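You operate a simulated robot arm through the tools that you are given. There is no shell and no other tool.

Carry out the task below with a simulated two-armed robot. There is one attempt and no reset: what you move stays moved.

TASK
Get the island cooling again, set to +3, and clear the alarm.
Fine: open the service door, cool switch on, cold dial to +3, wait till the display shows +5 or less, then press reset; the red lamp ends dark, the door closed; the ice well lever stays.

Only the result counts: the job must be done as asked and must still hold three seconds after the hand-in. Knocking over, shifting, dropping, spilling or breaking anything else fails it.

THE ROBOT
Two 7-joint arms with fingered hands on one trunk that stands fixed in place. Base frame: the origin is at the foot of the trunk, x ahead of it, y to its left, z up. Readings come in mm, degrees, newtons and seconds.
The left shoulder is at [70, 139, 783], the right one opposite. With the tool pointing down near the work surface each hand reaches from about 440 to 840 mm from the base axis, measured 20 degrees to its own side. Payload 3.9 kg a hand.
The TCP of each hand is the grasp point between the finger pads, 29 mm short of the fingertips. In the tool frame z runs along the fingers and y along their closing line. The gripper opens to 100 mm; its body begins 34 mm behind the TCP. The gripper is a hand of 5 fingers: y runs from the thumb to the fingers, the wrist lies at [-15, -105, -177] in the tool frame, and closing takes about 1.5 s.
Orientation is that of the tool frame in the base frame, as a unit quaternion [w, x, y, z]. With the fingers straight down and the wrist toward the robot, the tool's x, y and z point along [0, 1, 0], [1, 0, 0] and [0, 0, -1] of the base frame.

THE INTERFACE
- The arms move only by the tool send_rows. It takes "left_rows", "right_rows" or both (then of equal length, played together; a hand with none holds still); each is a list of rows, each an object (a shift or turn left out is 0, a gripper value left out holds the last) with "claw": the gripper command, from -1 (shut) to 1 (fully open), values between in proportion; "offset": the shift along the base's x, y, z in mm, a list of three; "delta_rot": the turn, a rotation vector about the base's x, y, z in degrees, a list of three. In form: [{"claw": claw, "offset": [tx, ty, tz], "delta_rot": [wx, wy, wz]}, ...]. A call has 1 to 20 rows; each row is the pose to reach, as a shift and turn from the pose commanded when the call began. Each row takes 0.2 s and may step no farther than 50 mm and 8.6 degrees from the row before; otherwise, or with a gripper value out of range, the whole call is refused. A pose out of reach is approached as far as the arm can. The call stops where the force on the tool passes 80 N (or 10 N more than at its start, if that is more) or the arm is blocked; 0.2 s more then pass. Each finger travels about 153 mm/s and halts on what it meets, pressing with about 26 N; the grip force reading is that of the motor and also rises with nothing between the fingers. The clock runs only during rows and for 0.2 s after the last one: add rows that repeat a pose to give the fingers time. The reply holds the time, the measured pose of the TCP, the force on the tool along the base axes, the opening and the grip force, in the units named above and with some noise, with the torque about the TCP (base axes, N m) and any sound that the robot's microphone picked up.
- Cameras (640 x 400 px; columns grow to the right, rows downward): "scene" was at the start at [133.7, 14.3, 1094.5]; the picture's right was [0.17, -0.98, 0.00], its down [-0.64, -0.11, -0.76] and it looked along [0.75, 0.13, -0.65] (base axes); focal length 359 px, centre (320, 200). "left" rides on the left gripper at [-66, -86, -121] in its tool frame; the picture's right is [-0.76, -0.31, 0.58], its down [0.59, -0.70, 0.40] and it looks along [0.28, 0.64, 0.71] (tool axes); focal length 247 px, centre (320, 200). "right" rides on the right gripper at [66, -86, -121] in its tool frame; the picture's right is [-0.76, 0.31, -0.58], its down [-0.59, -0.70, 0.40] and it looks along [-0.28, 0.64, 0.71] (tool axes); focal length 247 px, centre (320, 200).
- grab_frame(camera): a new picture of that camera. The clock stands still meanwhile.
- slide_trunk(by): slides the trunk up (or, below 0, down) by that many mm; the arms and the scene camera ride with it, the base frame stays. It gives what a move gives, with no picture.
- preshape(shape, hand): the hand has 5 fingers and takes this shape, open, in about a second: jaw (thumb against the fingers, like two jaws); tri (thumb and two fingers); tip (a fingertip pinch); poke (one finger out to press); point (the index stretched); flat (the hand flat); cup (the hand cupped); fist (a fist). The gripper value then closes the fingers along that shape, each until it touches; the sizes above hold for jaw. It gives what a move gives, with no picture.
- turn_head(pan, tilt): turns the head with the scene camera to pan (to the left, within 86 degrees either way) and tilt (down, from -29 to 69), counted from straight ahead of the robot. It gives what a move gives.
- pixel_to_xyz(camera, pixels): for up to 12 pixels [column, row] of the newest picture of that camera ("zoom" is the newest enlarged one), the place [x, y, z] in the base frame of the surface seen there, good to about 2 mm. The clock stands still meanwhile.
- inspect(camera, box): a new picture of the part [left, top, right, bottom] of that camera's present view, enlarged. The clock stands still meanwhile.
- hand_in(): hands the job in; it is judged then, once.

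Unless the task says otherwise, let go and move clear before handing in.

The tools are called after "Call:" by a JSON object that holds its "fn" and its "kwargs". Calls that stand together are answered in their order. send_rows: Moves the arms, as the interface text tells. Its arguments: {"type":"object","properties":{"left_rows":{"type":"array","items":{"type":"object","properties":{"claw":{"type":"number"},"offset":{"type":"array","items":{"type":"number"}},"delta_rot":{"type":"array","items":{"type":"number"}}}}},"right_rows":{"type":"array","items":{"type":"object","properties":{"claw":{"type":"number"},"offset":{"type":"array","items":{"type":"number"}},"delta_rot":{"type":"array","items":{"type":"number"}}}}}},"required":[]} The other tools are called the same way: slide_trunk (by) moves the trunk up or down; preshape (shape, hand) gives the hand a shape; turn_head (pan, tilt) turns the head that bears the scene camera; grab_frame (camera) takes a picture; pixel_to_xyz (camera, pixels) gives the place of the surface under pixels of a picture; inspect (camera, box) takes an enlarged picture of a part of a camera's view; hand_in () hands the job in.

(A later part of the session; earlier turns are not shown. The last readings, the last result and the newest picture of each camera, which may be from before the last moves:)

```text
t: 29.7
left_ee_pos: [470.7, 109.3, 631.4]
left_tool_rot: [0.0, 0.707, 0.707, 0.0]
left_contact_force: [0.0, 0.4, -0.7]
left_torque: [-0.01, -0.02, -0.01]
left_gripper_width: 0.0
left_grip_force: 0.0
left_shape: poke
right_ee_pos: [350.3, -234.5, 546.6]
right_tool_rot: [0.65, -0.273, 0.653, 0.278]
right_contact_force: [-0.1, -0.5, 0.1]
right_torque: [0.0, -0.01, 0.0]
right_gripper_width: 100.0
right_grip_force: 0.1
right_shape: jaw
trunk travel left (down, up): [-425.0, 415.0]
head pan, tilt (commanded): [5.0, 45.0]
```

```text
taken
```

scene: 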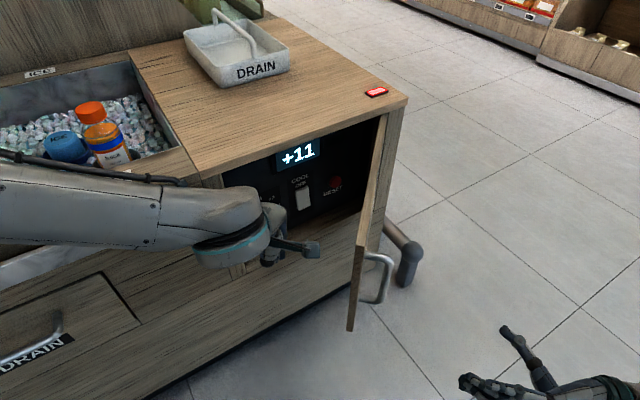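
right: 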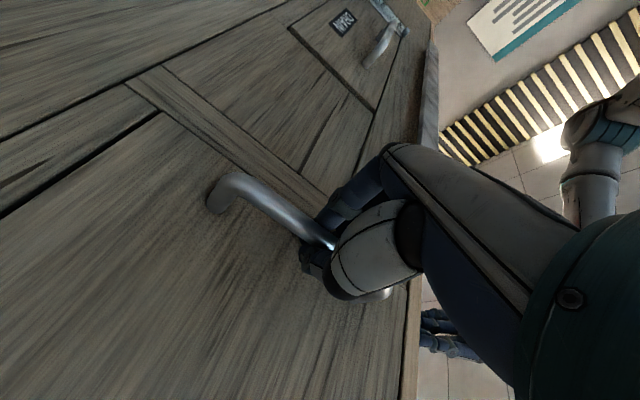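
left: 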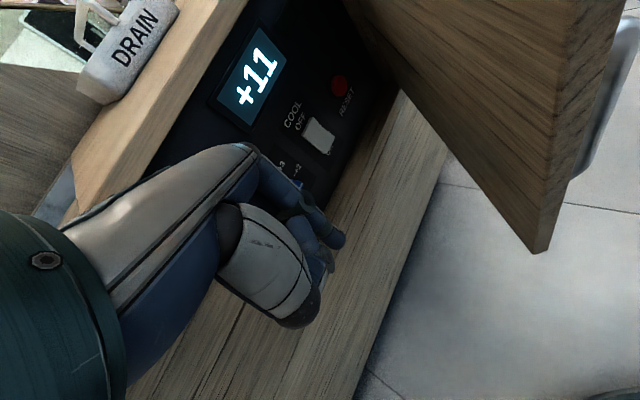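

The left hand is inside the opening and nothing touches. I'll sweep it rightward along the arc to push the door's inner face open.

Call:
{"fn": "send_rows", "kwargs": {"left_rows": [{"offset": [8, -40, 0]}, {"offset": [16, -80, 0]}, {"offset": [22, -112, 0]}, {"offset": [22, -135, 0]}, {"offset": [21, -160, 0]}, {"offset": [20, -190, 0]}, {"offset": [20, -217, 0]}]}}

Call:
{"fn": "grab_frame", "kwargs": {"camera": "scene"}}

```text
t: 31.3
left_ee_pos: [489.0, -108.7, 633.9]
left_tool_rot: [0.0, 0.706, 0.708, 0.001]
left_contact_force: [0.4, 0.2, 0.6]
left_torque: [0.0, 0.0, 0.02]
left_gripper_width: 0.0
left_grip_force: 0.1
left_shape: poke
right_ee_pos: [351.7, -233.6, 547.1]
right_tool_rot: [0.651, -0.272, 0.652, 0.277]
right_contact_force: [0.1, 0.3, -0.6]
right_torque: [0.05, 0.01, 0.03]
right_gripper_width: 99.9
right_grip_force: 0.1
right_shape: jaw
trunk travel left (down, up): [-425.0, 415.0]
head pan, tilt (commanded): [5.0, 45.0]
```

```text
taken
```

scene: 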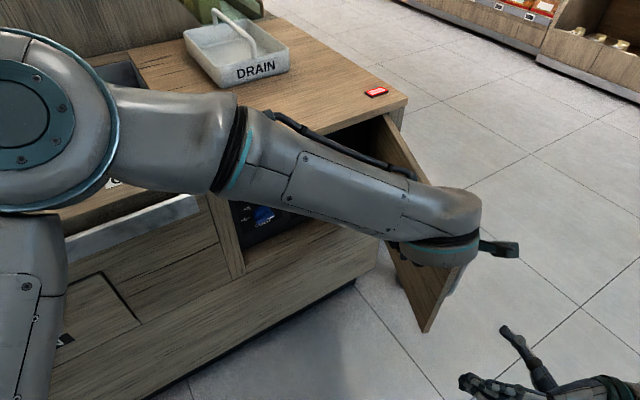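

The door is following the hand (edge now at (425,310)). I'll continue the sweep to roughly 95 degrees.

Call:
{"fn": "send_rows", "kwargs": {"left_rows": [{"offset": [6, -28, 0]}, {"offset": [14, -58, 0]}, {"offset": [25, -84, 0]}, {"offset": [37, -108, 0]}, {"offset": [50, -130, 0]}, {"offset": [62, -147, 0]}, {"offset": [62, -147, 0]}]}}

Call:
{"fn": "grab_frame", "kwargs": {"camera": "scene"}}

```text
t: 32.9
left_ee_pos: [551.4, -254.6, 630.7]
left_tool_rot: [-0.001, 0.707, 0.707, 0.0]
left_contact_force: [0.0, 0.6, 0.4]
left_torque: [0.02, -0.03, 0.02]
left_gripper_width: 0.0
left_grip_force: 0.0
left_shape: poke
right_ee_pos: [350.4, -232.8, 546.3]
right_tool_rot: [0.65, -0.273, 0.653, 0.277]
right_contact_force: [-0.6, -0.2, 0.9]
right_torque: [0.0, -0.01, 0.01]
right_gripper_width: 99.8
right_grip_force: 0.1
right_shape: jaw
trunk travel left (down, up): [-425.0, 415.0]
head pan, tilt (commanded): [5.0, 45.0]
```

```text
taken
```

scene: 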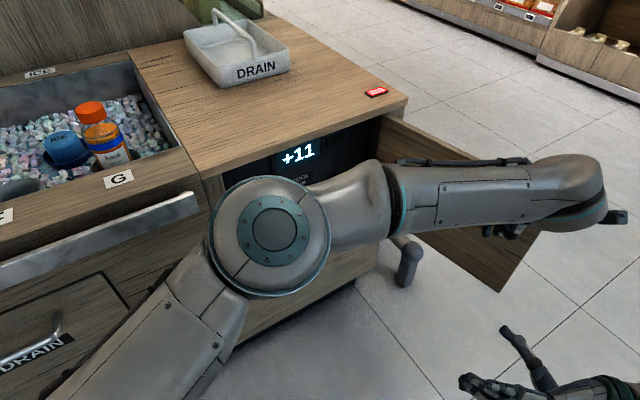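

The door is now fully open, past 90 degrees. I'll bring the left hand back to the middle of the opening.

Call:
{"fn": "send_rows", "kwargs": {"left_rows": [{"offset": [-11, 39, 0]}, {"offset": [-22, 78, 0]}, {"offset": [-34, 117, 0]}, {"offset": [-45, 156, 0]}, {"offset": [-54, 195, 0]}, {"offset": [-48, 235, 0]}, {"offset": [-41, 275, 0]}, {"offset": [-35, 315, 0]}, {"offset": [-35, 315, 0]}]}}

Call:
{"fn": "grab_frame", "kwargs": {"camera": "scene"}}

```text
t: 34.9
left_ee_pos: [517.8, 60.5, 632.0]
left_tool_rot: [0.0, 0.708, 0.707, 0.0]
left_contact_force: [-0.1, 0.1, 0.0]
left_torque: [0.02, 0.03, 0.03]
left_gripper_width: 0.0
left_grip_force: 0.1
left_shape: poke
right_ee_pos: [348.8, -233.1, 546.4]
right_tool_rot: [0.651, -0.272, 0.652, 0.278]
right_contact_force: [-0.1, 0.3, 0.3]
right_torque: [-0.04, 0.0, -0.04]
right_gripper_width: 100.0
right_grip_force: 0.0
right_shape: jaw
trunk travel left (down, up): [-425.0, 415.0]
head pan, tilt (commanded): [5.0, 45.0]
```

```text
taken
```

scene: 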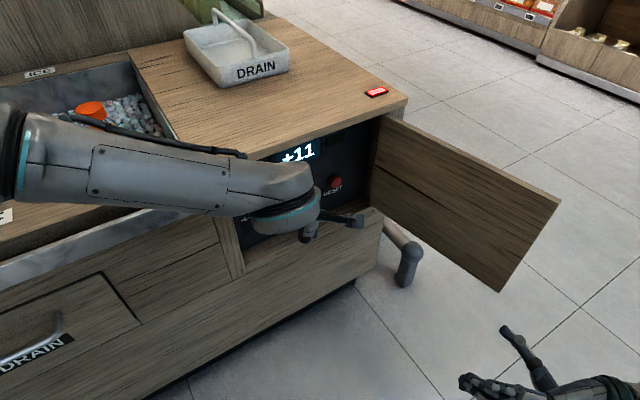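

The panel is exposed with RESET at (335,182) visible. I'll now turn the left hand so its index points into the cabinet.

Call:
{"fn": "send_rows", "kwargs": {"left_rows": [{"offset": [1, 1, -3], "delta_rot": [6.906, -3.453, -3.453]}, {"offset": [1, 3, -7], "delta_rot": [13.812, -6.906, -6.906]}, {"offset": [2, 4, -10], "delta_rot": [20.718, -10.359, -10.359]}, {"offset": [2, 5, -14], "delta_rot": [27.624, -13.812, -13.812]}, {"offset": [3, 6, -17], "delta_rot": [34.53, -17.265, -17.265]}, {"offset": [3, 8, -21], "delta_rot": [41.436, -20.718, -20.718]}]}}

Call:
{"fn": "grab_frame", "kwargs": {"camera": "scene"}}

```text
t: 36.3
left_ee_pos: [518.0, 68.7, 609.8]
left_tool_rot: [-0.124, 0.762, 0.515, 0.372]
left_contact_force: [0.8, 1.1, 0.0]
left_torque: [0.04, 0.01, 0.01]
left_gripper_width: 0.0
left_grip_force: 0.0
left_shape: poke
right_ee_pos: [350.2, -234.2, 545.3]
right_tool_rot: [0.65, -0.273, 0.653, 0.277]
right_contact_force: [-0.4, 0.4, 0.0]
right_torque: [0.02, 0.01, 0.01]
right_gripper_width: 99.8
right_grip_force: 0.1
right_shape: jaw
trunk travel left (down, up): [-425.0, 415.0]
head pan, tilt (commanded): [5.0, 45.0]
```

```text
taken
```

scene: 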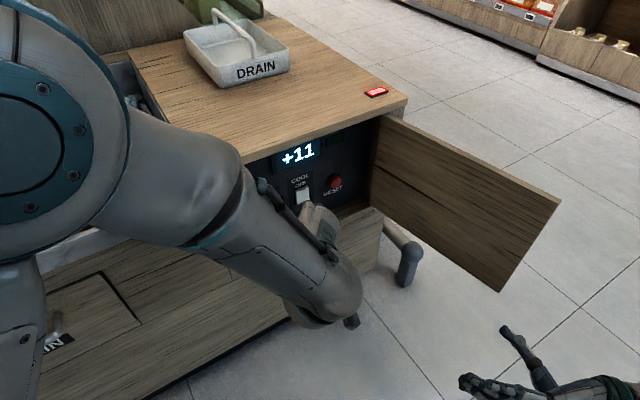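

The turn proceeds freely (no contact forces). I'll complete the remaining half of it.

Call:
{"fn": "send_rows", "kwargs": {"left_rows": [{"offset": [1, 1, -3], "delta_rot": [6.906, -3.453, -3.453]}, {"offset": [1, 3, -7], "delta_rot": [13.812, -6.906, -6.906]}, {"offset": [2, 4, -10], "delta_rot": [20.718, -10.359, -10.359]}, {"offset": [2, 5, -14], "delta_rot": [27.624, -13.812, -13.812]}, {"offset": [3, 6, -17], "delta_rot": [34.53, -17.265, -17.265]}, {"offset": [3, 8, -21], "delta_rot": [41.436, -20.718, -20.718]}]}}

Call:
{"fn": "grab_frame", "kwargs": {"camera": "scene"}}

Call:
{"fn": "grab_frame", "kwargs": {"camera": "left"}}

```text
t: 37.7
left_ee_pos: [525.1, 84.1, 593.6]
left_tool_rot: [-0.222, 0.671, 0.247, 0.663]
left_contact_force: [0.4, 0.1, 0.1]
left_torque: [0.01, 0.0, 0.0]
left_gripper_width: 0.0
left_grip_force: 0.1
left_shape: poke
right_ee_pos: [350.2, -233.7, 545.3]
right_tool_rot: [0.65, -0.272, 0.653, 0.278]
right_contact_force: [0.1, 0.2, -0.1]
right_torque: [-0.02, 0.0, 0.02]
right_gripper_width: 100.1
right_grip_force: 0.1
right_shape: jaw
trunk travel left (down, up): [-425.0, 415.0]
head pan, tilt (commanded): [5.0, 45.0]
```

```text
taken
```

scene: 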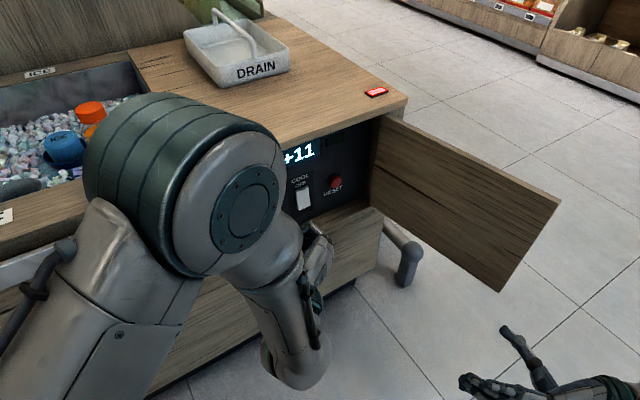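

```text
taken
```

left: 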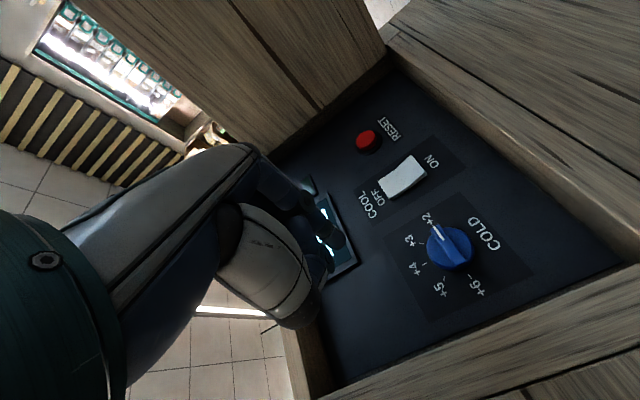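

Now the left wrist camera looks straight at the panel (upside down): dial pointer at +2, rocker at (402,178) with ON end to the upper right, RESET at (368,140). I'll measure these and the fingertip.

Call:
{"fn": "inspect", "kwargs": {"camera": "left", "box": [280, 110, 520, 310]}}

Call:
{"fn": "pixel_to_xyz", "kwargs": {"camera": "left", "pixels": [[450, 248], [436, 228], [462, 265], [418, 168], [387, 190], [402, 178], [367, 139], [341, 238], [336, 230], [420, 210], [440, 290], [409, 238]]}}

```text
2.00 times, centred on (400, 210) of left
```

zoom: 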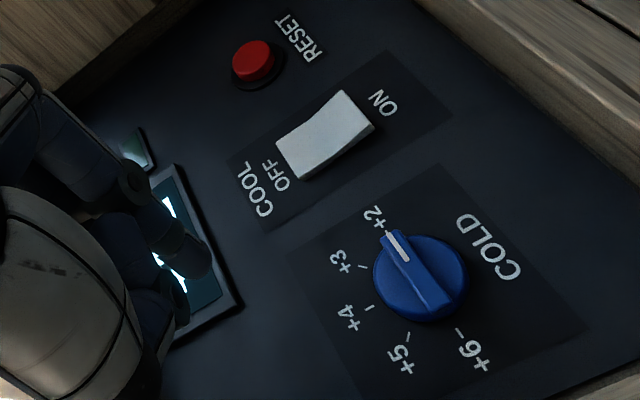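

```text
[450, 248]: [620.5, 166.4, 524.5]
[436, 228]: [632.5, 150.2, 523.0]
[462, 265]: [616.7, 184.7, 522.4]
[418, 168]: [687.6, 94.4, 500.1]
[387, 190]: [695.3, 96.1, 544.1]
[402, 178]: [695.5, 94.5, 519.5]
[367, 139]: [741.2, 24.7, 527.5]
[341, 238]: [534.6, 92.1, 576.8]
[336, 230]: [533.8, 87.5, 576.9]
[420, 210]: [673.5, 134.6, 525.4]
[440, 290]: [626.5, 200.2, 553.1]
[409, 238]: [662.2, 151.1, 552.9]
```

Measurements: knob centre about (620,166,524) with its ridge 27 mm proud of the panel, rocker ON end at (688,94,500) standing 17 mm proud. I'll bring the index in front of the rocker's ON end.

Call:
{"fn": "send_rows", "kwargs": {"left_rows": [{"offset": [15, -20, -20]}, {"offset": [30, -39, -41]}, {"offset": [45, -59, -61]}, {"offset": [59, -78, -81]}, {"offset": [83, -60, -81]}, {"offset": [107, -41, -81]}, {"offset": [107, -41, -81]}]}}

Call:
{"fn": "grab_frame", "kwargs": {"camera": "left"}}

Call:
{"fn": "grab_frame", "kwargs": {"camera": "scene"}}

```text
t: 39.3
left_ee_pos: [629.1, 37.7, 508.5]
left_tool_rot: [-0.223, 0.67, 0.224, 0.671]
left_contact_force: [-0.1, 0.1, 0.3]
left_torque: [-0.01, 0.04, 0.0]
left_gripper_width: 0.1
left_grip_force: 0.0
left_shape: poke
right_ee_pos: [349.2, -233.8, 545.6]
right_tool_rot: [0.65, -0.274, 0.653, 0.277]
right_contact_force: [-0.6, 0.6, -0.4]
right_torque: [-0.01, 0.01, 0.02]
right_gripper_width: 99.9
right_grip_force: 0.1
right_shape: jaw
trunk travel left (down, up): [-425.0, 415.0]
head pan, tilt (commanded): [5.0, 45.0]
```

```text
taken
```

left: 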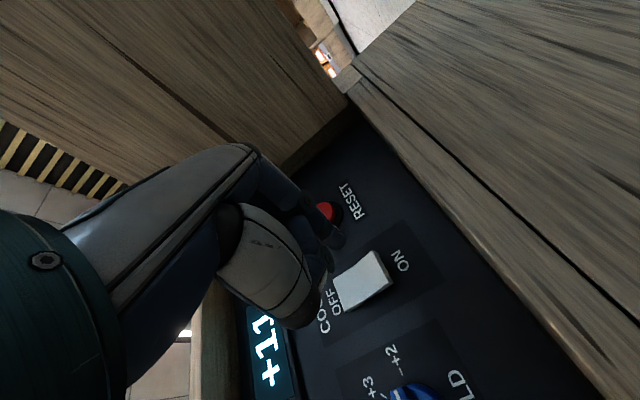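

```text
taken
```

scene: 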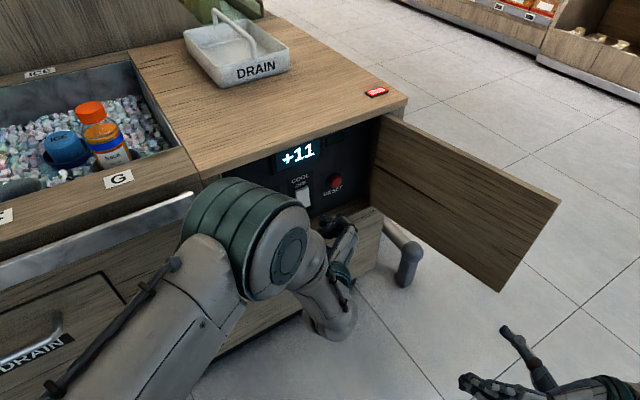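

The index tip hovers about 70 mm before the panel. I'll measure the fingertip and the rocker again from this nearer view.

Call:
{"fn": "pixel_to_xyz", "kwargs": {"camera": "left", "pixels": [[338, 230], [340, 238], [336, 243], [330, 232], [375, 252], [386, 283], [337, 280], [345, 305], [362, 280], [328, 210], [343, 244], [333, 246]]}}

Call:
{"fn": "inspect", "kwargs": {"camera": "left", "box": [280, 180, 420, 320]}}

Call:
{"fn": "inspect", "kwargs": {"camera": "scene", "box": [270, 130, 390, 250]}}

```text
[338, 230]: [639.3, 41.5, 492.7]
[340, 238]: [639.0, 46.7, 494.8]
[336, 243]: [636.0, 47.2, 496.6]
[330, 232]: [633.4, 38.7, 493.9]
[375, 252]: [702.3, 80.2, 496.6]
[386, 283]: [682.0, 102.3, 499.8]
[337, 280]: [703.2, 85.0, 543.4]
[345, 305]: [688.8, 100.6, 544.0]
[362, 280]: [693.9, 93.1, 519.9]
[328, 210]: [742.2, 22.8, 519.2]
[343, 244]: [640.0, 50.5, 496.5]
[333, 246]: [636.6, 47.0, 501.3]
```

```text
2.86 times, centred on (350, 250) of left
```

zoom: 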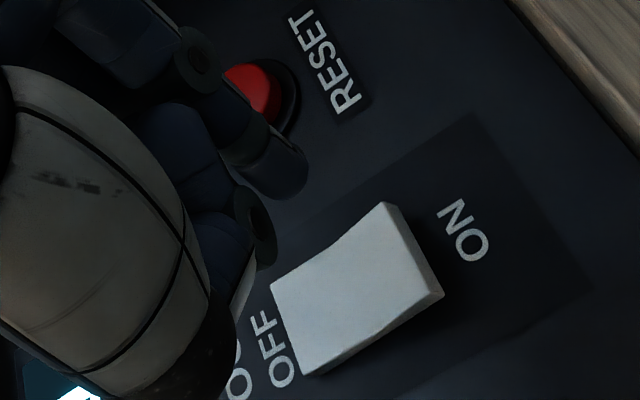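

```text
3.33 times, centred on (330, 190) of scene
```

zoom: 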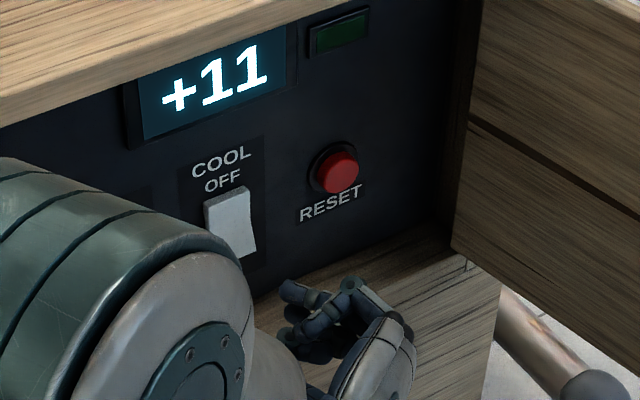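

The tip is also visible from the scene camera near (320,217). I'll measure it from there to get its true end.

Call:
{"fn": "pixel_to_xyz", "kwargs": {"camera": "zoom", "pixels": [[283, 288], [286, 294], [290, 282], [295, 290], [305, 298], [320, 303], [292, 312], [290, 335], [300, 345], [350, 288], [232, 215], [335, 172]]}}

```text
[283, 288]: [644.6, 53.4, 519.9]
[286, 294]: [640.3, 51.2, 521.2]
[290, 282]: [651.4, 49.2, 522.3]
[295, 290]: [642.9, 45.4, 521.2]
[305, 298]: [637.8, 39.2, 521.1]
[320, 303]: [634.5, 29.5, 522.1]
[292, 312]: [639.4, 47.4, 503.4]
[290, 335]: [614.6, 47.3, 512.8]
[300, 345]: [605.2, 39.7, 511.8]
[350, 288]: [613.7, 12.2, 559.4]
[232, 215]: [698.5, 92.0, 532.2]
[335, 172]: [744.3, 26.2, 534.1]
```

The index tip is about 24 mm ahead of the TCP, nearly on its axis. I'll advance onto the rocker's ON end and press in small steps.

Call:
{"fn": "send_rows", "kwargs": {"left_rows": [{"offset": [16, 12, -2]}, {"offset": [32, 24, -4]}, {"offset": [43, 33, -4]}, {"offset": [47, 36, -4]}, {"offset": [50, 38.5, -4]}, {"offset": [50, 38.5, -4]}]}}

Call:
{"fn": "grab_frame", "kwargs": {"camera": "left"}}

Call:
{"fn": "inspect", "kwargs": {"camera": "scene", "box": [270, 130, 390, 250]}}

```text
t: 40.7
left_ee_pos: [675.0, 69.3, 502.5]
left_tool_rot: [-0.221, 0.674, 0.221, 0.67]
left_contact_force: [-24.1, -21.9, -3.0]
left_torque: [0.19, -0.26, -0.04]
left_gripper_width: 0.0
left_grip_force: 0.1
left_shape: poke
right_ee_pos: [349.7, -235.3, 545.6]
right_tool_rot: [0.651, -0.272, 0.652, 0.277]
right_contact_force: [-0.5, 0.1, 1.1]
right_torque: [-0.01, -0.03, 0.02]
right_gripper_width: 100.0
right_grip_force: 0.0
right_shape: jaw
trunk travel left (down, up): [-425.0, 415.0]
head pan, tilt (commanded): [5.0, 45.0]
```

```text
taken
```

left: 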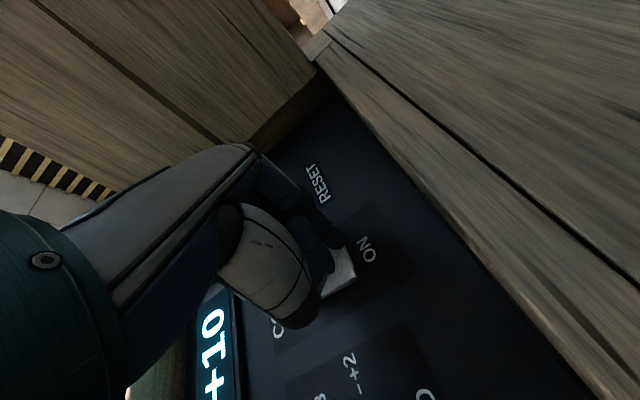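

```text
3.33 times, centred on (330, 190) of scene
```

zoom: 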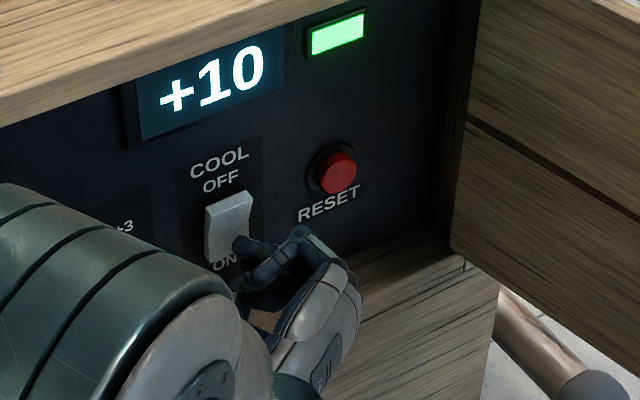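

The rocker flipped: the green lamp is lit and the display reads +10. I'll back off and move to just below and right of the dial's ridge.

Call:
{"fn": "send_rows", "kwargs": {"left_rows": [{"offset": [-18, -14, 0]}, {"offset": [-36, -28, 0]}, {"offset": [-54, -5, -1]}, {"offset": [-72, 19, -3]}, {"offset": [-91, 43, -4.5]}, {"offset": [-91, 43, -4.5]}]}}

Call:
{"fn": "grab_frame", "kwargs": {"camera": "left"}}

Call:
{"fn": "inspect", "kwargs": {"camera": "scene", "box": [220, 130, 380, 250]}}

```text
t: 42.1
left_ee_pos: [589.6, 118.5, 497.8]
left_tool_rot: [-0.223, 0.671, 0.224, 0.671]
left_contact_force: [0.9, 0.3, 1.1]
left_torque: [-0.01, 0.01, 0.0]
left_gripper_width: 0.0
left_grip_force: 0.1
left_shape: poke
right_ee_pos: [350.1, -234.2, 546.5]
right_tool_rot: [0.651, -0.273, 0.652, 0.278]
right_contact_force: [0.2, -0.7, -0.1]
right_torque: [0.01, -0.02, -0.01]
right_gripper_width: 100.1
right_grip_force: 0.1
right_shape: jaw
trunk travel left (down, up): [-425.0, 415.0]
head pan, tilt (commanded): [5.0, 45.0]
```

```text
taken
```

left: 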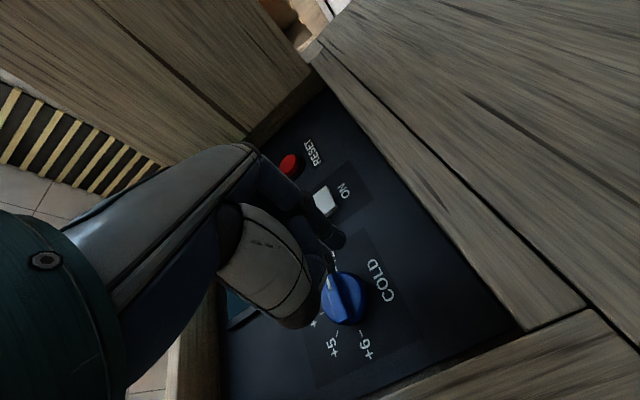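

```text
3.33 times, centred on (300, 190) of scene
```

zoom: 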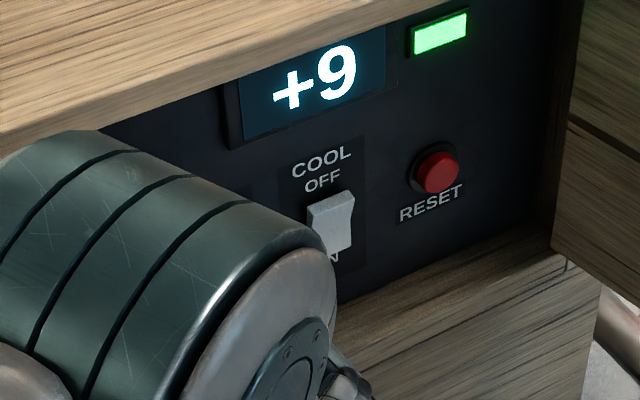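

The display is already at +9. I'll zoom the wrist view on the dial and finger and measure.

Call:
{"fn": "inspect", "kwargs": {"camera": "left", "box": [290, 200, 410, 360]}}

Call:
{"fn": "pixel_to_xyz", "kwargs": {"camera": "left", "pixels": [[345, 300], [340, 285], [334, 276], [350, 318], [357, 300], [330, 305], [342, 243], [338, 236], [333, 246], [362, 290], [345, 320], [328, 290]]}}

```text
2.50 times, centred on (350, 280) of left
```

zoom: 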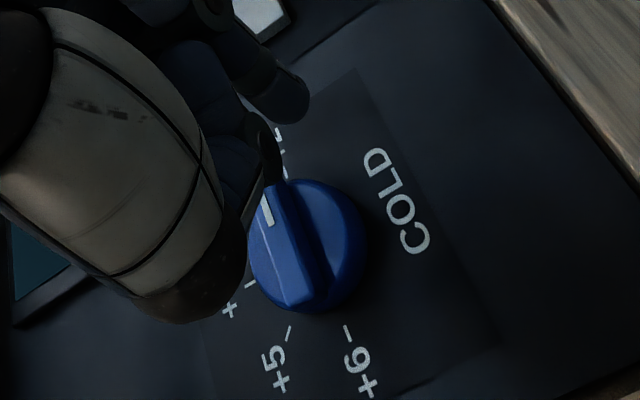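

```text
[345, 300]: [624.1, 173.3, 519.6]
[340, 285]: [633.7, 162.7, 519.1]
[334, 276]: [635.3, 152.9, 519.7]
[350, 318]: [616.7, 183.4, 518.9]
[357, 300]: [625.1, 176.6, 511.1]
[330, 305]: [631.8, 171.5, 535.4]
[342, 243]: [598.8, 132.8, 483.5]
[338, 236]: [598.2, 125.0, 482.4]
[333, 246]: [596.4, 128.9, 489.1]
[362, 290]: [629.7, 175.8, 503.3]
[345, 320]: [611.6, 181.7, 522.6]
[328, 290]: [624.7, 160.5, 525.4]
```

The ridge top is at depth about 594, the disc face at 605, and the knob centre at z≈523; the finger is below the ridge's pointer end. I'll advance the tip beside the ridge and push it up part way.

Call:
{"fn": "send_rows", "kwargs": {"left_rows": [{"offset": [13, 10, 0]}, {"offset": [25.4, 19.4, 0]}, {"offset": [25.4, 19.4, 0]}, {"offset": [25.9, 18.7, 8.7]}, {"offset": [28.4, 15.5, 12.9]}, {"offset": [28.4, 15.5, 12.9]}]}}

Call:
{"fn": "inspect", "kwargs": {"camera": "left", "box": [270, 180, 430, 380]}}

Call:
{"fn": "grab_frame", "kwargs": {"camera": "scene"}}

```text
t: 43.5
left_ee_pos: [616.0, 134.3, 512.5]
left_tool_rot: [-0.223, 0.671, 0.225, 0.671]
left_contact_force: [-0.9, -1.2, 0.0]
left_torque: [-0.02, 0.01, 0.03]
left_gripper_width: 0.0
left_grip_force: 0.0
left_shape: poke
right_ee_pos: [348.3, -234.9, 548.0]
right_tool_rot: [0.651, -0.272, 0.652, 0.277]
right_contact_force: [-0.9, 1.3, 0.5]
right_torque: [-0.02, -0.02, 0.03]
right_gripper_width: 99.5
right_grip_force: 0.0
right_shape: jaw
trunk travel left (down, up): [-425.0, 415.0]
head pan, tilt (commanded): [5.0, 45.0]
```

```text
2.00 times, centred on (350, 280) of left
```

zoom: 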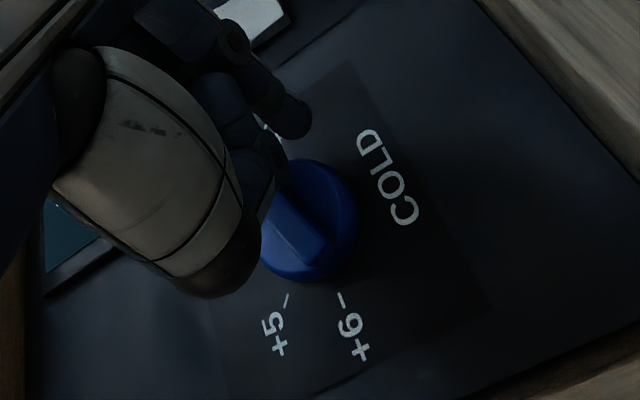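

```text
taken
```

scene: 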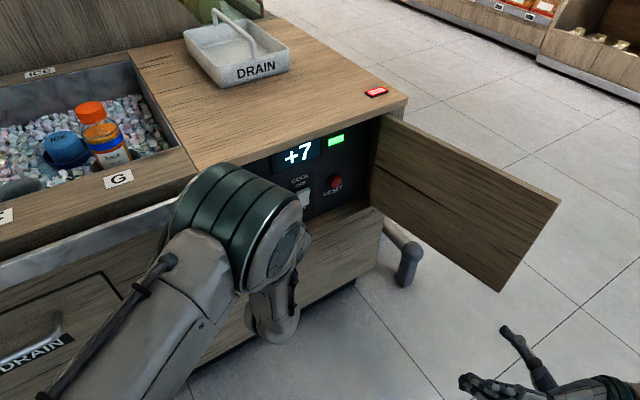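

The ridge appears to have turned some (its far end swung from (342,320) to about (348,307)) and the display is at +7. I'll push further up along the arc.

Call:
{"fn": "send_rows", "kwargs": {"left_rows": [{"offset": [1, -1.3, 2.6]}, {"offset": [1.7, -2.3, 5.1]}, {"offset": [2.2, -2.9, 8]}, {"offset": [2.2, -2.9, 8]}]}}

Call:
{"fn": "inspect", "kwargs": {"camera": "left", "box": [270, 180, 430, 380]}}

```text
t: 44.5
left_ee_pos: [619.5, 130.9, 520.3]
left_tool_rot: [-0.223, 0.671, 0.224, 0.671]
left_contact_force: [0.2, -0.5, 0.3]
left_torque: [0.01, 0.01, 0.01]
left_gripper_width: 0.0
left_grip_force: 0.0
left_shape: poke
right_ee_pos: [349.2, -234.7, 546.7]
right_tool_rot: [0.65, -0.273, 0.652, 0.278]
right_contact_force: [0.3, -0.4, -0.6]
right_torque: [0.02, 0.0, 0.03]
right_gripper_width: 99.9
right_grip_force: 0.1
right_shape: jaw
trunk travel left (down, up): [-425.0, 415.0]
head pan, tilt (commanded): [5.0, 45.0]
```

```text
2.00 times, centred on (350, 280) of left
```

zoom: 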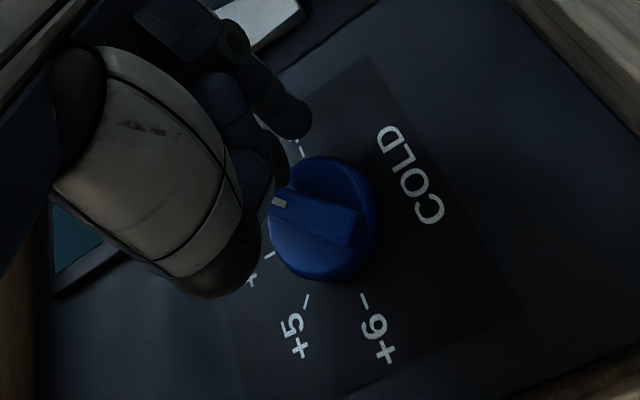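

The white pointer now shows at (278,202), roughly where +3 should lie. I'll back the finger away to see the dial clearly.

Call:
{"fn": "send_rows", "kwargs": {"left_rows": [{"offset": [-2, 1, -3]}, {"offset": [-20, -14, -6]}, {"offset": [-40, -30, -10]}, {"offset": [-60, -45, -10]}, {"offset": [-60, -45, -10]}]}}

Call:
{"fn": "grab_frame", "kwargs": {"camera": "left"}}

Call:
{"fn": "grab_frame", "kwargs": {"camera": "scene"}}

```text
t: 45.7
left_ee_pos: [559.0, 85.7, 511.1]
left_tool_rot: [-0.223, 0.671, 0.225, 0.671]
left_contact_force: [-0.1, 0.0, -1.0]
left_torque: [-0.01, -0.01, 0.01]
left_gripper_width: 0.0
left_grip_force: 0.0
left_shape: poke
right_ee_pos: [350.2, -233.8, 547.0]
right_tool_rot: [0.65, -0.273, 0.652, 0.277]
right_contact_force: [0.8, -0.6, -0.5]
right_torque: [0.02, 0.02, 0.05]
right_gripper_width: 99.8
right_grip_force: 0.0
right_shape: jaw
trunk travel left (down, up): [-425.0, 415.0]
head pan, tilt (commanded): [5.0, 45.0]
```

```text
taken
```

left: 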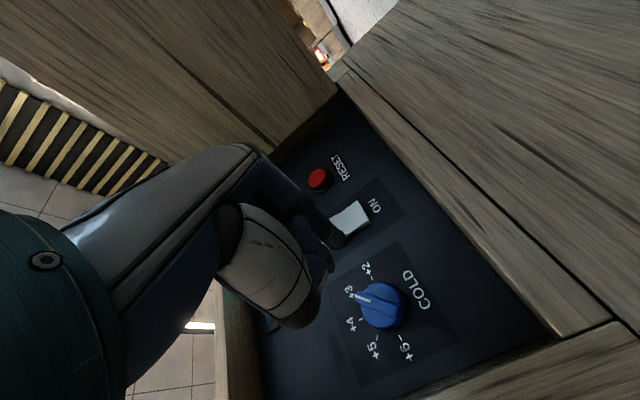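

```text
taken
```

scene: 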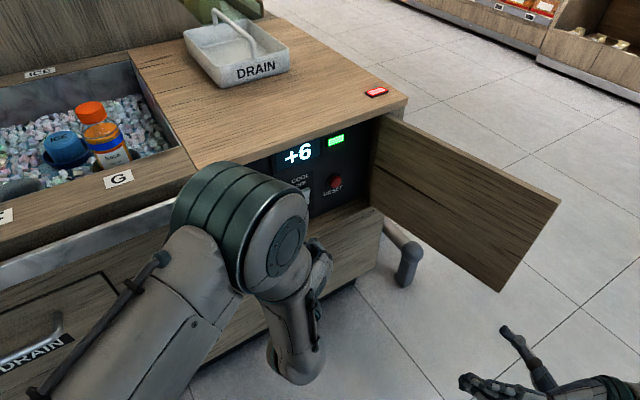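

Call:
{"fn": "inspect", "kwargs": {"camera": "left", "box": [330, 245, 430, 345]}}

Call:
{"fn": "pixel_to_xyz", "kwargs": {"camera": "left", "pixels": [[357, 294], [366, 299], [375, 304], [385, 309], [398, 313], [382, 303], [371, 281], [350, 297], [362, 319], [374, 337], [402, 335], [318, 179]]}}

```text
4.00 times, centred on (380, 295) of left
```

zoom: 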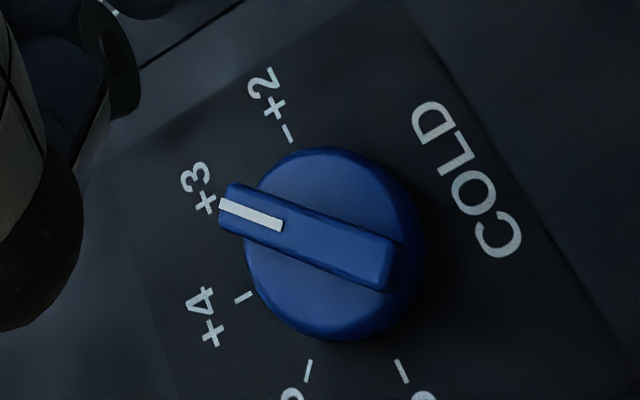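

```text
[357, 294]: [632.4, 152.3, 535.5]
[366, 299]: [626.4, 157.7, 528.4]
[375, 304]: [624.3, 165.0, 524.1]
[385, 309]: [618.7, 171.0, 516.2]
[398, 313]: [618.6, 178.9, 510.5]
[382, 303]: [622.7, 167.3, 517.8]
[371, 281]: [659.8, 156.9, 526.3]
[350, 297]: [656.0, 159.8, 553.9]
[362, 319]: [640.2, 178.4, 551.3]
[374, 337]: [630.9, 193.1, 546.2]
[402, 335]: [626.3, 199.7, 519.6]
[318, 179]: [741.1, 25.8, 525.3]
```

The dial pointer sits squarely toward +3 (projection gives about 45 degrees), and the display reads +6. I'll move the finger in front of the RESET button and wait there for +5.

Call:
{"fn": "send_rows", "kwargs": {"left_rows": [{"offset": [25, -32, 5]}, {"offset": [51, -64, 10]}, {"offset": [77, -96, 15]}, {"offset": [102, -128.5, 19]}, {"offset": [120, -115, 19]}, {"offset": [138, -101, 19]}, {"offset": [148, -93.5, 19]}, {"offset": [148, -93.5, 19]}]}}

Call:
{"fn": "grab_frame", "kwargs": {"camera": "left"}}

Call:
{"fn": "grab_frame", "kwargs": {"camera": "scene"}}

Call:
{"fn": "inspect", "kwargs": {"camera": "scene", "box": [260, 110, 400, 230]}}

```text
t: 47.5
left_ee_pos: [704.4, -8.8, 530.5]
left_tool_rot: [-0.224, 0.67, 0.225, 0.671]
left_contact_force: [-0.1, 0.6, -0.3]
left_torque: [0.03, 0.0, 0.01]
left_gripper_width: 0.0
left_grip_force: 0.1
left_shape: poke
right_ee_pos: [349.2, -233.3, 546.1]
right_tool_rot: [0.65, -0.273, 0.652, 0.278]
right_contact_force: [-0.1, 0.1, 0.2]
right_torque: [0.01, -0.01, 0.01]
right_gripper_width: 99.9
right_grip_force: 0.1
right_shape: jaw
trunk travel left (down, up): [-425.0, 415.0]
head pan, tilt (commanded): [5.0, 45.0]
```

```text
taken
```

left: 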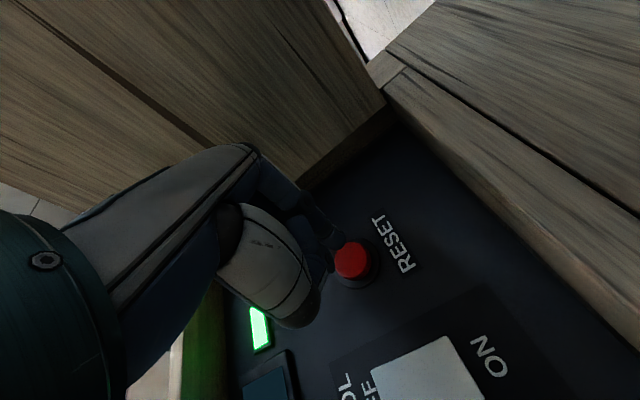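

```text
taken
```

scene: 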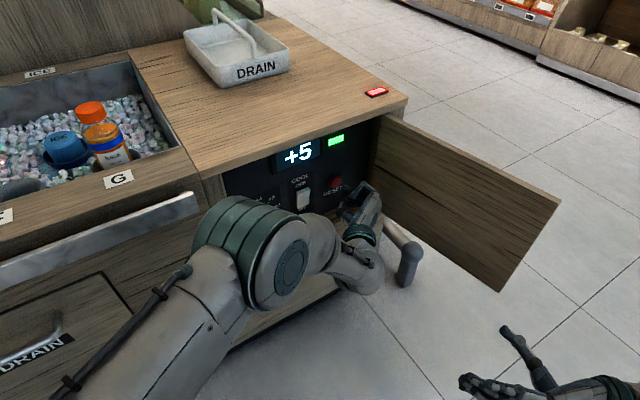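

```text
3.33 times, centred on (330, 170) of scene
```

zoom: 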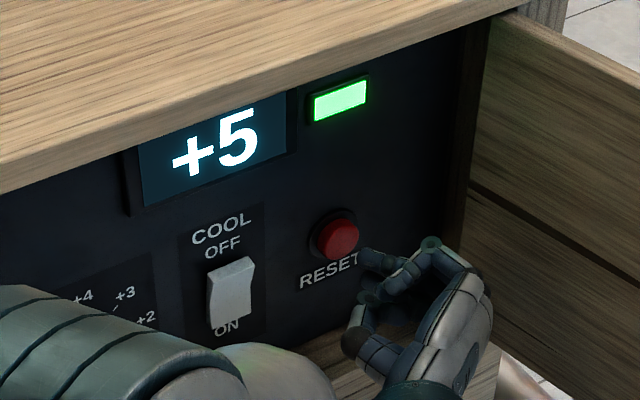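

The display shows +5, and the fingertip hovers at (365,258) of the zoom next to the button at (335,238). I'll measure both for exact alignment.

Call:
{"fn": "pixel_to_xyz", "kwargs": {"camera": "zoom", "pixels": [[365, 256], [368, 262], [373, 260], [385, 264], [336, 240], [328, 236], [345, 236], [336, 226], [336, 254]]}}

Call:
{"fn": "pixel_to_xyz", "kwargs": {"camera": "left", "pixels": [[352, 260], [362, 258], [345, 268], [340, 240], [336, 245], [350, 248]]}}

Call:
{"fn": "inspect", "kwargs": {"camera": "left", "box": [290, 190, 420, 310]}}

```text
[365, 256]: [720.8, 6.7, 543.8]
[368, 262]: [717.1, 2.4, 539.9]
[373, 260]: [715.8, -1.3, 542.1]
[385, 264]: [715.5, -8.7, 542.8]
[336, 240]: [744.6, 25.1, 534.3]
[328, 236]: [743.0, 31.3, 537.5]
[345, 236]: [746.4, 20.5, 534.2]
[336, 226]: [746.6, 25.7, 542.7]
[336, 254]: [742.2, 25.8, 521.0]
```

```text
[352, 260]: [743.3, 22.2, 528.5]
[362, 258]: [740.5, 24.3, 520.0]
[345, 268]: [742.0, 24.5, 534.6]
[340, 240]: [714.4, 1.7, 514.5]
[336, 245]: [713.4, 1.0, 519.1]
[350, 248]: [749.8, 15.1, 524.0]
```

```text
3.33 times, centred on (355, 250) of left
```

zoom: 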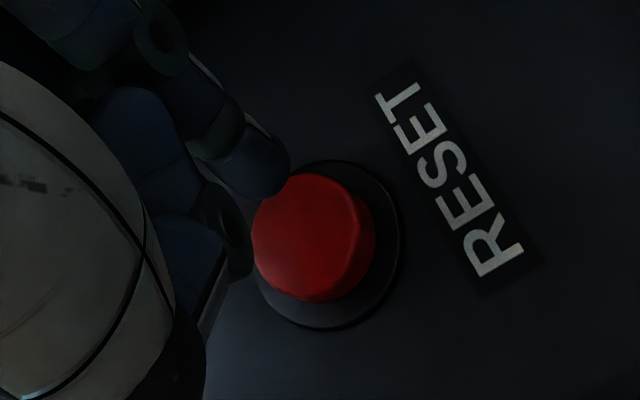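

The tip is aligned with the button centre within a couple of mm. I'll press RESET in small steps.

Call:
{"fn": "send_rows", "kwargs": {"left_rows": [{"offset": [11.9, 9.1, 0]}, {"offset": [17.5, 13.3, 0]}, {"offset": [22.3, 17, 0]}, {"offset": [25.4, 19.4, 0]}, {"offset": [25.4, 19.4, 0]}]}}

Call:
{"fn": "inspect", "kwargs": {"camera": "scene", "box": [260, 60, 440, 230]}}

```text
t: 48.7
left_ee_pos: [729.7, 7.3, 529.6]
left_tool_rot: [-0.222, 0.672, 0.222, 0.67]
left_contact_force: [-18.8, -14.1, -3.8]
left_torque: [0.03, -0.04, 0.02]
left_gripper_width: 0.2
left_grip_force: 0.1
left_shape: poke
right_ee_pos: [350.2, -234.2, 546.7]
right_tool_rot: [0.652, -0.271, 0.652, 0.277]
right_contact_force: [1.2, 1.2, 0.1]
right_torque: [0.02, 0.0, 0.0]
right_gripper_width: 100.0
right_grip_force: 0.2
right_shape: jaw
trunk travel left (down, up): [-425.0, 415.0]
head pan, tilt (commanded): [5.0, 45.0]
heard: click
```

```text
2.35 times, centred on (350, 145) of scene
```

zoom: 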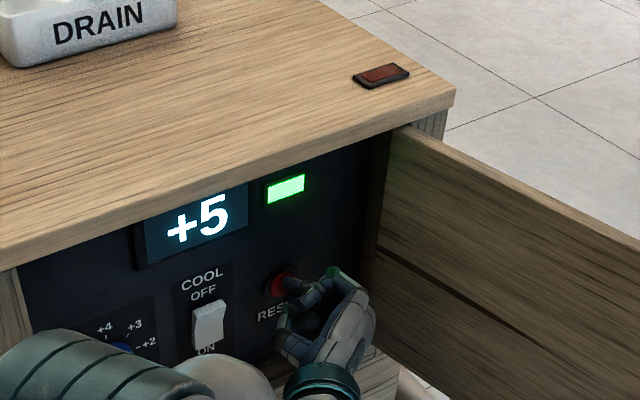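

A click was heard and the red lamp at the counter corner has gone dark. I'll withdraw the finger and recheck the panel.

Call:
{"fn": "send_rows", "kwargs": {"left_rows": [{"offset": [-20, -15, 0]}, {"offset": [-50, -38, 0]}, {"offset": [-82, -62, 0]}, {"offset": [-100, -50, 0]}, {"offset": [-120, -20, 0]}, {"offset": [-140, 15, 0]}, {"offset": [-165, 40, 0]}, {"offset": [-165, 40, 0]}]}}

Call:
{"fn": "grab_frame", "kwargs": {"camera": "left"}}

Call:
{"fn": "grab_frame", "kwargs": {"camera": "scene"}}

```text
t: 50.5
left_ee_pos: [567.0, 47.0, 530.3]
left_tool_rot: [-0.223, 0.671, 0.224, 0.671]
left_contact_force: [-0.7, -0.8, -0.1]
left_torque: [0.01, 0.01, -0.02]
left_gripper_width: 0.0
left_grip_force: 0.1
left_shape: poke
right_ee_pos: [349.8, -233.3, 547.1]
right_tool_rot: [0.65, -0.273, 0.652, 0.278]
right_contact_force: [-0.5, -0.2, -0.2]
right_torque: [-0.01, 0.0, -0.01]
right_gripper_width: 100.3
right_grip_force: 0.2
right_shape: jaw
trunk travel left (down, up): [-425.0, 415.0]
head pan, tilt (commanded): [5.0, 45.0]
```

```text
taken
```

left: 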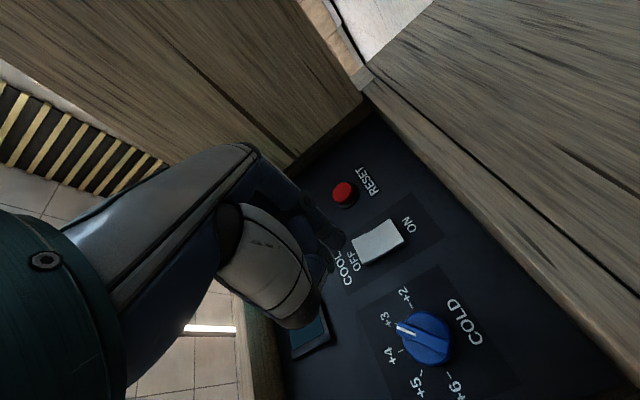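

```text
taken
```

scene: 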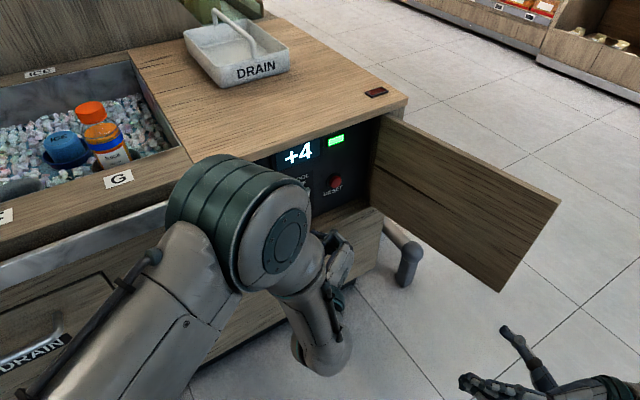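

The lamp stays dark and the display reads +4. I'll zoom on the dial once more to check the pointer against the +3 mark.

Call:
{"fn": "inspect", "kwargs": {"camera": "left", "box": [370, 270, 490, 400]}}

```text
3.08 times, centred on (430, 335) of left
```

zoom: 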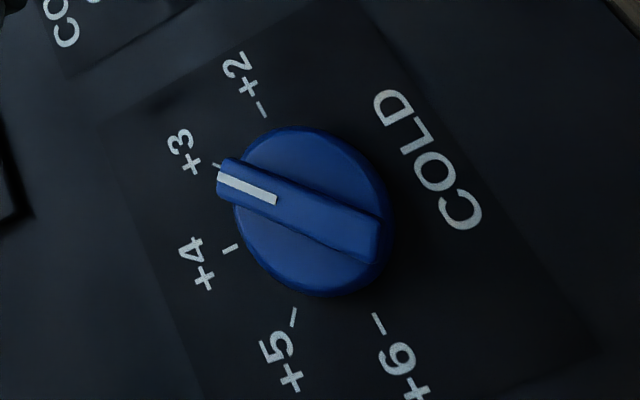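

The pointer lines up with the +3 tick at (216,165) of the zoom. Next I'll draw the left hand out by reversing its turn, so the door's path is clear.

Call:
{"fn": "send_rows", "kwargs": {"left_rows": [{"offset": [-14, 12, 20]}, {"offset": [-28, 24, 40]}, {"offset": [-42, 37, 60]}, {"offset": [-42.4, 36.2, 63], "delta_rot": [-6.906, 3.453, 3.453]}, {"offset": [-42.8, 35.4, 66], "delta_rot": [-13.812, 6.906, 6.906]}, {"offset": [-43.2, 34.6, 70], "delta_rot": [-20.718, 10.359, 10.359]}, {"offset": [-43.6, 33.8, 73], "delta_rot": [-27.624, 13.812, 13.812]}, {"offset": [-44, 33, 77], "delta_rot": [-34.53, 17.265, 17.265]}, {"offset": [-44.4, 32.2, 80], "delta_rot": [-41.436, 20.718, 20.718]}, {"offset": [-44.8, 31.4, 84], "delta_rot": [-48.342, 24.171, 24.171]}, {"offset": [-45.2, 30.6, 87], "delta_rot": [-55.248, 27.624, 27.624]}, {"offset": [-45.6, 29.8, 91], "delta_rot": [-62.154, 31.077, 31.077]}, {"offset": [-46, 29, 94], "delta_rot": [-69.06, 34.53, 34.53]}, {"offset": [-46.4, 28.2, 98], "delta_rot": [-75.966, 37.983, 37.983]}, {"offset": [-47, 28, 102], "delta_rot": [-82.872, 41.436, 41.436]}, {"offset": [-47, 28, 102], "delta_rot": [-82.872, 41.436, 41.436]}]}}

Call:
{"fn": "grab_frame", "kwargs": {"camera": "scene"}}

```text
t: 53.9
left_ee_pos: [519.7, 79.3, 631.6]
left_tool_rot: [0.001, 0.707, 0.708, 0.0]
left_contact_force: [0.3, 0.9, 0.1]
left_torque: [0.02, -0.02, 0.02]
left_gripper_width: 0.2
left_grip_force: 0.1
left_shape: poke
right_ee_pos: [349.0, -234.8, 546.1]
right_tool_rot: [0.65, -0.273, 0.652, 0.277]
right_contact_force: [0.3, 0.2, 0.3]
right_torque: [-0.02, 0.01, -0.04]
right_gripper_width: 99.8
right_grip_force: 0.2
right_shape: jaw
trunk travel left (down, up): [-425.0, 415.0]
head pan, tilt (commanded): [5.0, 45.0]
```

```text
taken
```

scene: 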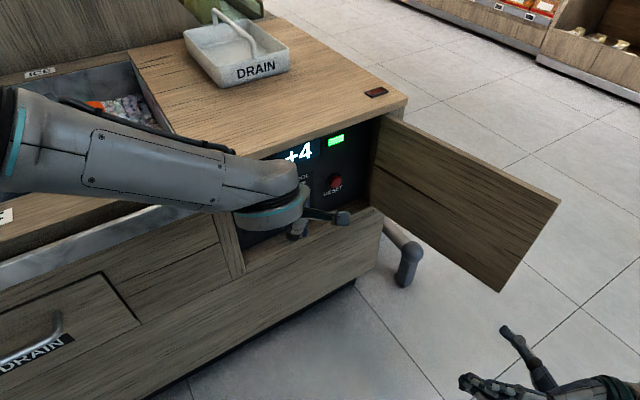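

The left hand is pointing down again, clear of the panel. I'll lift it above the door height and at the same time lift the right hand.

Call:
{"fn": "send_rows", "kwargs": {"left_rows": [{"offset": [-5, 3, 28]}, {"offset": [-12, 7, 56]}, {"offset": [-22, 13, 84]}, {"offset": [-32, 19, 112]}, {"offset": [-42, 25, 140]}, {"offset": [-50, 30, 164]}, {"offset": [-50, 30, 164]}], "right_rows": [{"offset": [8, -11, 42], "delta_rot": [0, 0, -1.5]}, {"offset": [17, -22, 84], "delta_rot": [0, 0, -3]}, {"offset": [25, -33, 126], "delta_rot": [0, 0, -4.5]}, {"offset": [34, -44, 168], "delta_rot": [0, 0, -6]}, {"offset": [42, -55, 211], "delta_rot": [0, 0, -7.5]}, {"offset": [51, -65, 254], "delta_rot": [0, 0, -9]}, {"offset": [51, -65, 254], "delta_rot": [0, 0, -9]}]}}

Call:
{"fn": "grab_frame", "kwargs": {"camera": "scene"}}

```text
t: 55.5
left_ee_pos: [471.1, 108.0, 795.6]
left_tool_rot: [0.0, 0.707, 0.707, 0.0]
left_contact_force: [0.2, 0.1, 0.4]
left_torque: [-0.01, 0.02, -0.02]
left_gripper_width: 0.4
left_grip_force: 0.0
left_shape: poke
right_ee_pos: [417.9, -293.5, 799.7]
right_tool_rot: [0.67, -0.22, 0.673, 0.225]
right_contact_force: [0.2, -0.2, -0.5]
right_torque: [-0.01, 0.04, 0.01]
right_gripper_width: 99.7
right_grip_force: 0.1
right_shape: jaw
right hand out of reach, approached as far as the arm can: row 1, 2, 3, 4, 5, 6, 7
trunk travel left (down, up): [-425.0, 415.0]
head pan, tilt (commanded): [5.0, 45.0]
```

```text
taken
```

scene: 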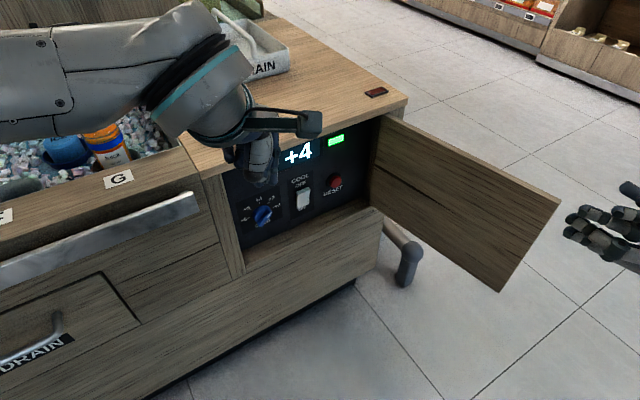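

The display holds +4, falling slowly; the dial, switch and green lamp look right. I'll measure the open door's position before bringing the right hand over its top.

Call:
{"fn": "pixel_to_xyz", "kwargs": {"camera": "scene", "pixels": [[555, 203], [500, 286], [470, 165], [400, 125], [430, 190], [550, 197]]}}

Call:
{"fn": "inspect", "kwargs": {"camera": "scene", "box": [230, 130, 370, 240]}}

```text
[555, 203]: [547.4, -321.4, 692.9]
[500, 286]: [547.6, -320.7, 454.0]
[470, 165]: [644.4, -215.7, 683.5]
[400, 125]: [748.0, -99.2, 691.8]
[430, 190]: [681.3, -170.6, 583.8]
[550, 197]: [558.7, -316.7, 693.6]
```

```text
3.64 times, centred on (300, 185) of scene
```

zoom: 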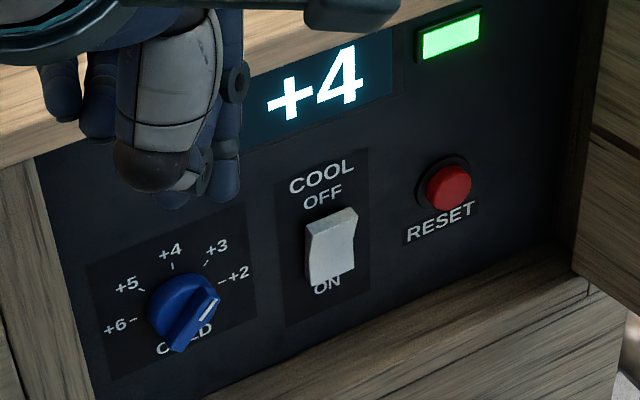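

The dial pointer clearly sits at +3 and the door stands at about 101 degrees (free edge (547,-321)). I'll shape the right hand as poke and turn it fingers-down, staying above the door.

Call:
{"fn": "preshape", "kwargs": {"hand": "right", "shape": "poke"}}

Call:
{"fn": "send_rows", "kwargs": {"right_rows": [{"offset": [6, -2, 0], "delta_rot": [2.806, 5.613, -5.613]}, {"offset": [12, -3, 0], "delta_rot": [5.612, 11.226, -11.226]}, {"offset": [18, -5, 0], "delta_rot": [8.418, 16.839, -16.839]}, {"offset": [24, -6, 0], "delta_rot": [11.224, 22.452, -22.452]}, {"offset": [30, -8, 0], "delta_rot": [14.03, 28.065, -28.065]}, {"offset": [36, -10, 0], "delta_rot": [16.836, 33.678, -33.678]}, {"offset": [42, -11, 0], "delta_rot": [19.642, 39.291, -39.291]}, {"offset": [48, -13, 0], "delta_rot": [22.448, 44.904, -44.904]}, {"offset": [54, -14, 0], "delta_rot": [25.254, 50.517, -50.517]}, {"offset": [60, -16, 0], "delta_rot": [28.06, 56.13, -56.13]}, {"offset": [66, -18, 0], "delta_rot": [30.866, 61.743, -61.743]}, {"offset": [72, -19, 0], "delta_rot": [33.672, 67.356, -67.356]}, {"offset": [78, -21, 0], "delta_rot": [36.478, 72.969, -72.969]}, {"offset": [84, -22, 0], "delta_rot": [39.284, 78.582, -78.582]}, {"offset": [90, -24, 0], "delta_rot": [42.09, 84.195, -84.195]}, {"offset": [96, -26, 0], "delta_rot": [44.896, 89.808, -89.808]}, {"offset": [102, -27, 0], "delta_rot": [47.7, 95.42, -95.42]}, {"offset": [102, -27, 0], "delta_rot": [47.7, 95.42, -95.42]}]}}

Call:
{"fn": "grab_frame", "kwargs": {"camera": "scene"}}

```text
t: 56.4
left_ee_pos: [470.2, 108.4, 795.4]
left_tool_rot: [0.0, 0.707, 0.707, 0.0]
left_contact_force: [0.9, -0.8, -0.2]
left_torque: [0.0, -0.02, -0.01]
left_gripper_width: 0.1
left_grip_force: 0.1
left_shape: poke
right_ee_pos: [418.1, -294.3, 799.2]
right_tool_rot: [0.671, -0.219, 0.672, 0.224]
right_contact_force: [0.2, -0.1, -0.7]
right_torque: [-0.01, 0.0, -0.01]
right_gripper_width: 0.0
right_grip_force: 0.1
right_shape: poke
trunk travel left (down, up): [-425.0, 415.0]
head pan, tilt (commanded): [5.0, 45.0]
```

```text
t: 60.2
left_ee_pos: [470.1, 106.7, 796.0]
left_tool_rot: [0.0, 0.707, 0.707, 0.0]
left_contact_force: [0.5, 1.0, -0.2]
left_torque: [-0.02, 0.0, 0.03]
left_gripper_width: 0.2
left_grip_force: 0.0
left_shape: poke
right_ee_pos: [519.6, -321.9, 801.3]
right_tool_rot: [-0.006, 0.711, 0.703, 0.009]
right_contact_force: [-0.2, 0.4, -0.4]
right_torque: [-0.03, 0.03, 0.0]
right_gripper_width: 0.0
right_grip_force: 0.0
right_shape: poke
right hand out of reach, approached as far as the arm can: row 13, 14
trunk travel left (down, up): [-425.0, 415.0]
head pan, tilt (commanded): [5.0, 45.0]
```

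```text
taken
```

scene: 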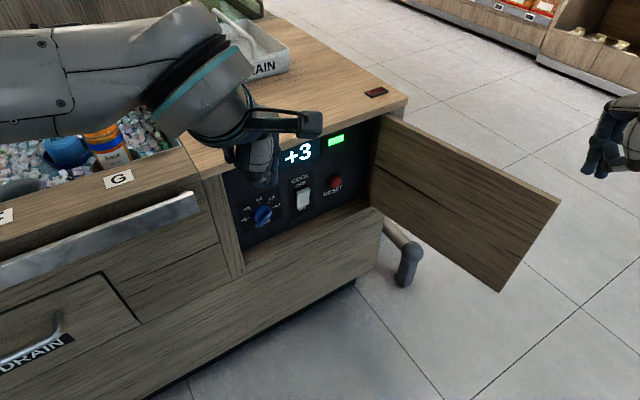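

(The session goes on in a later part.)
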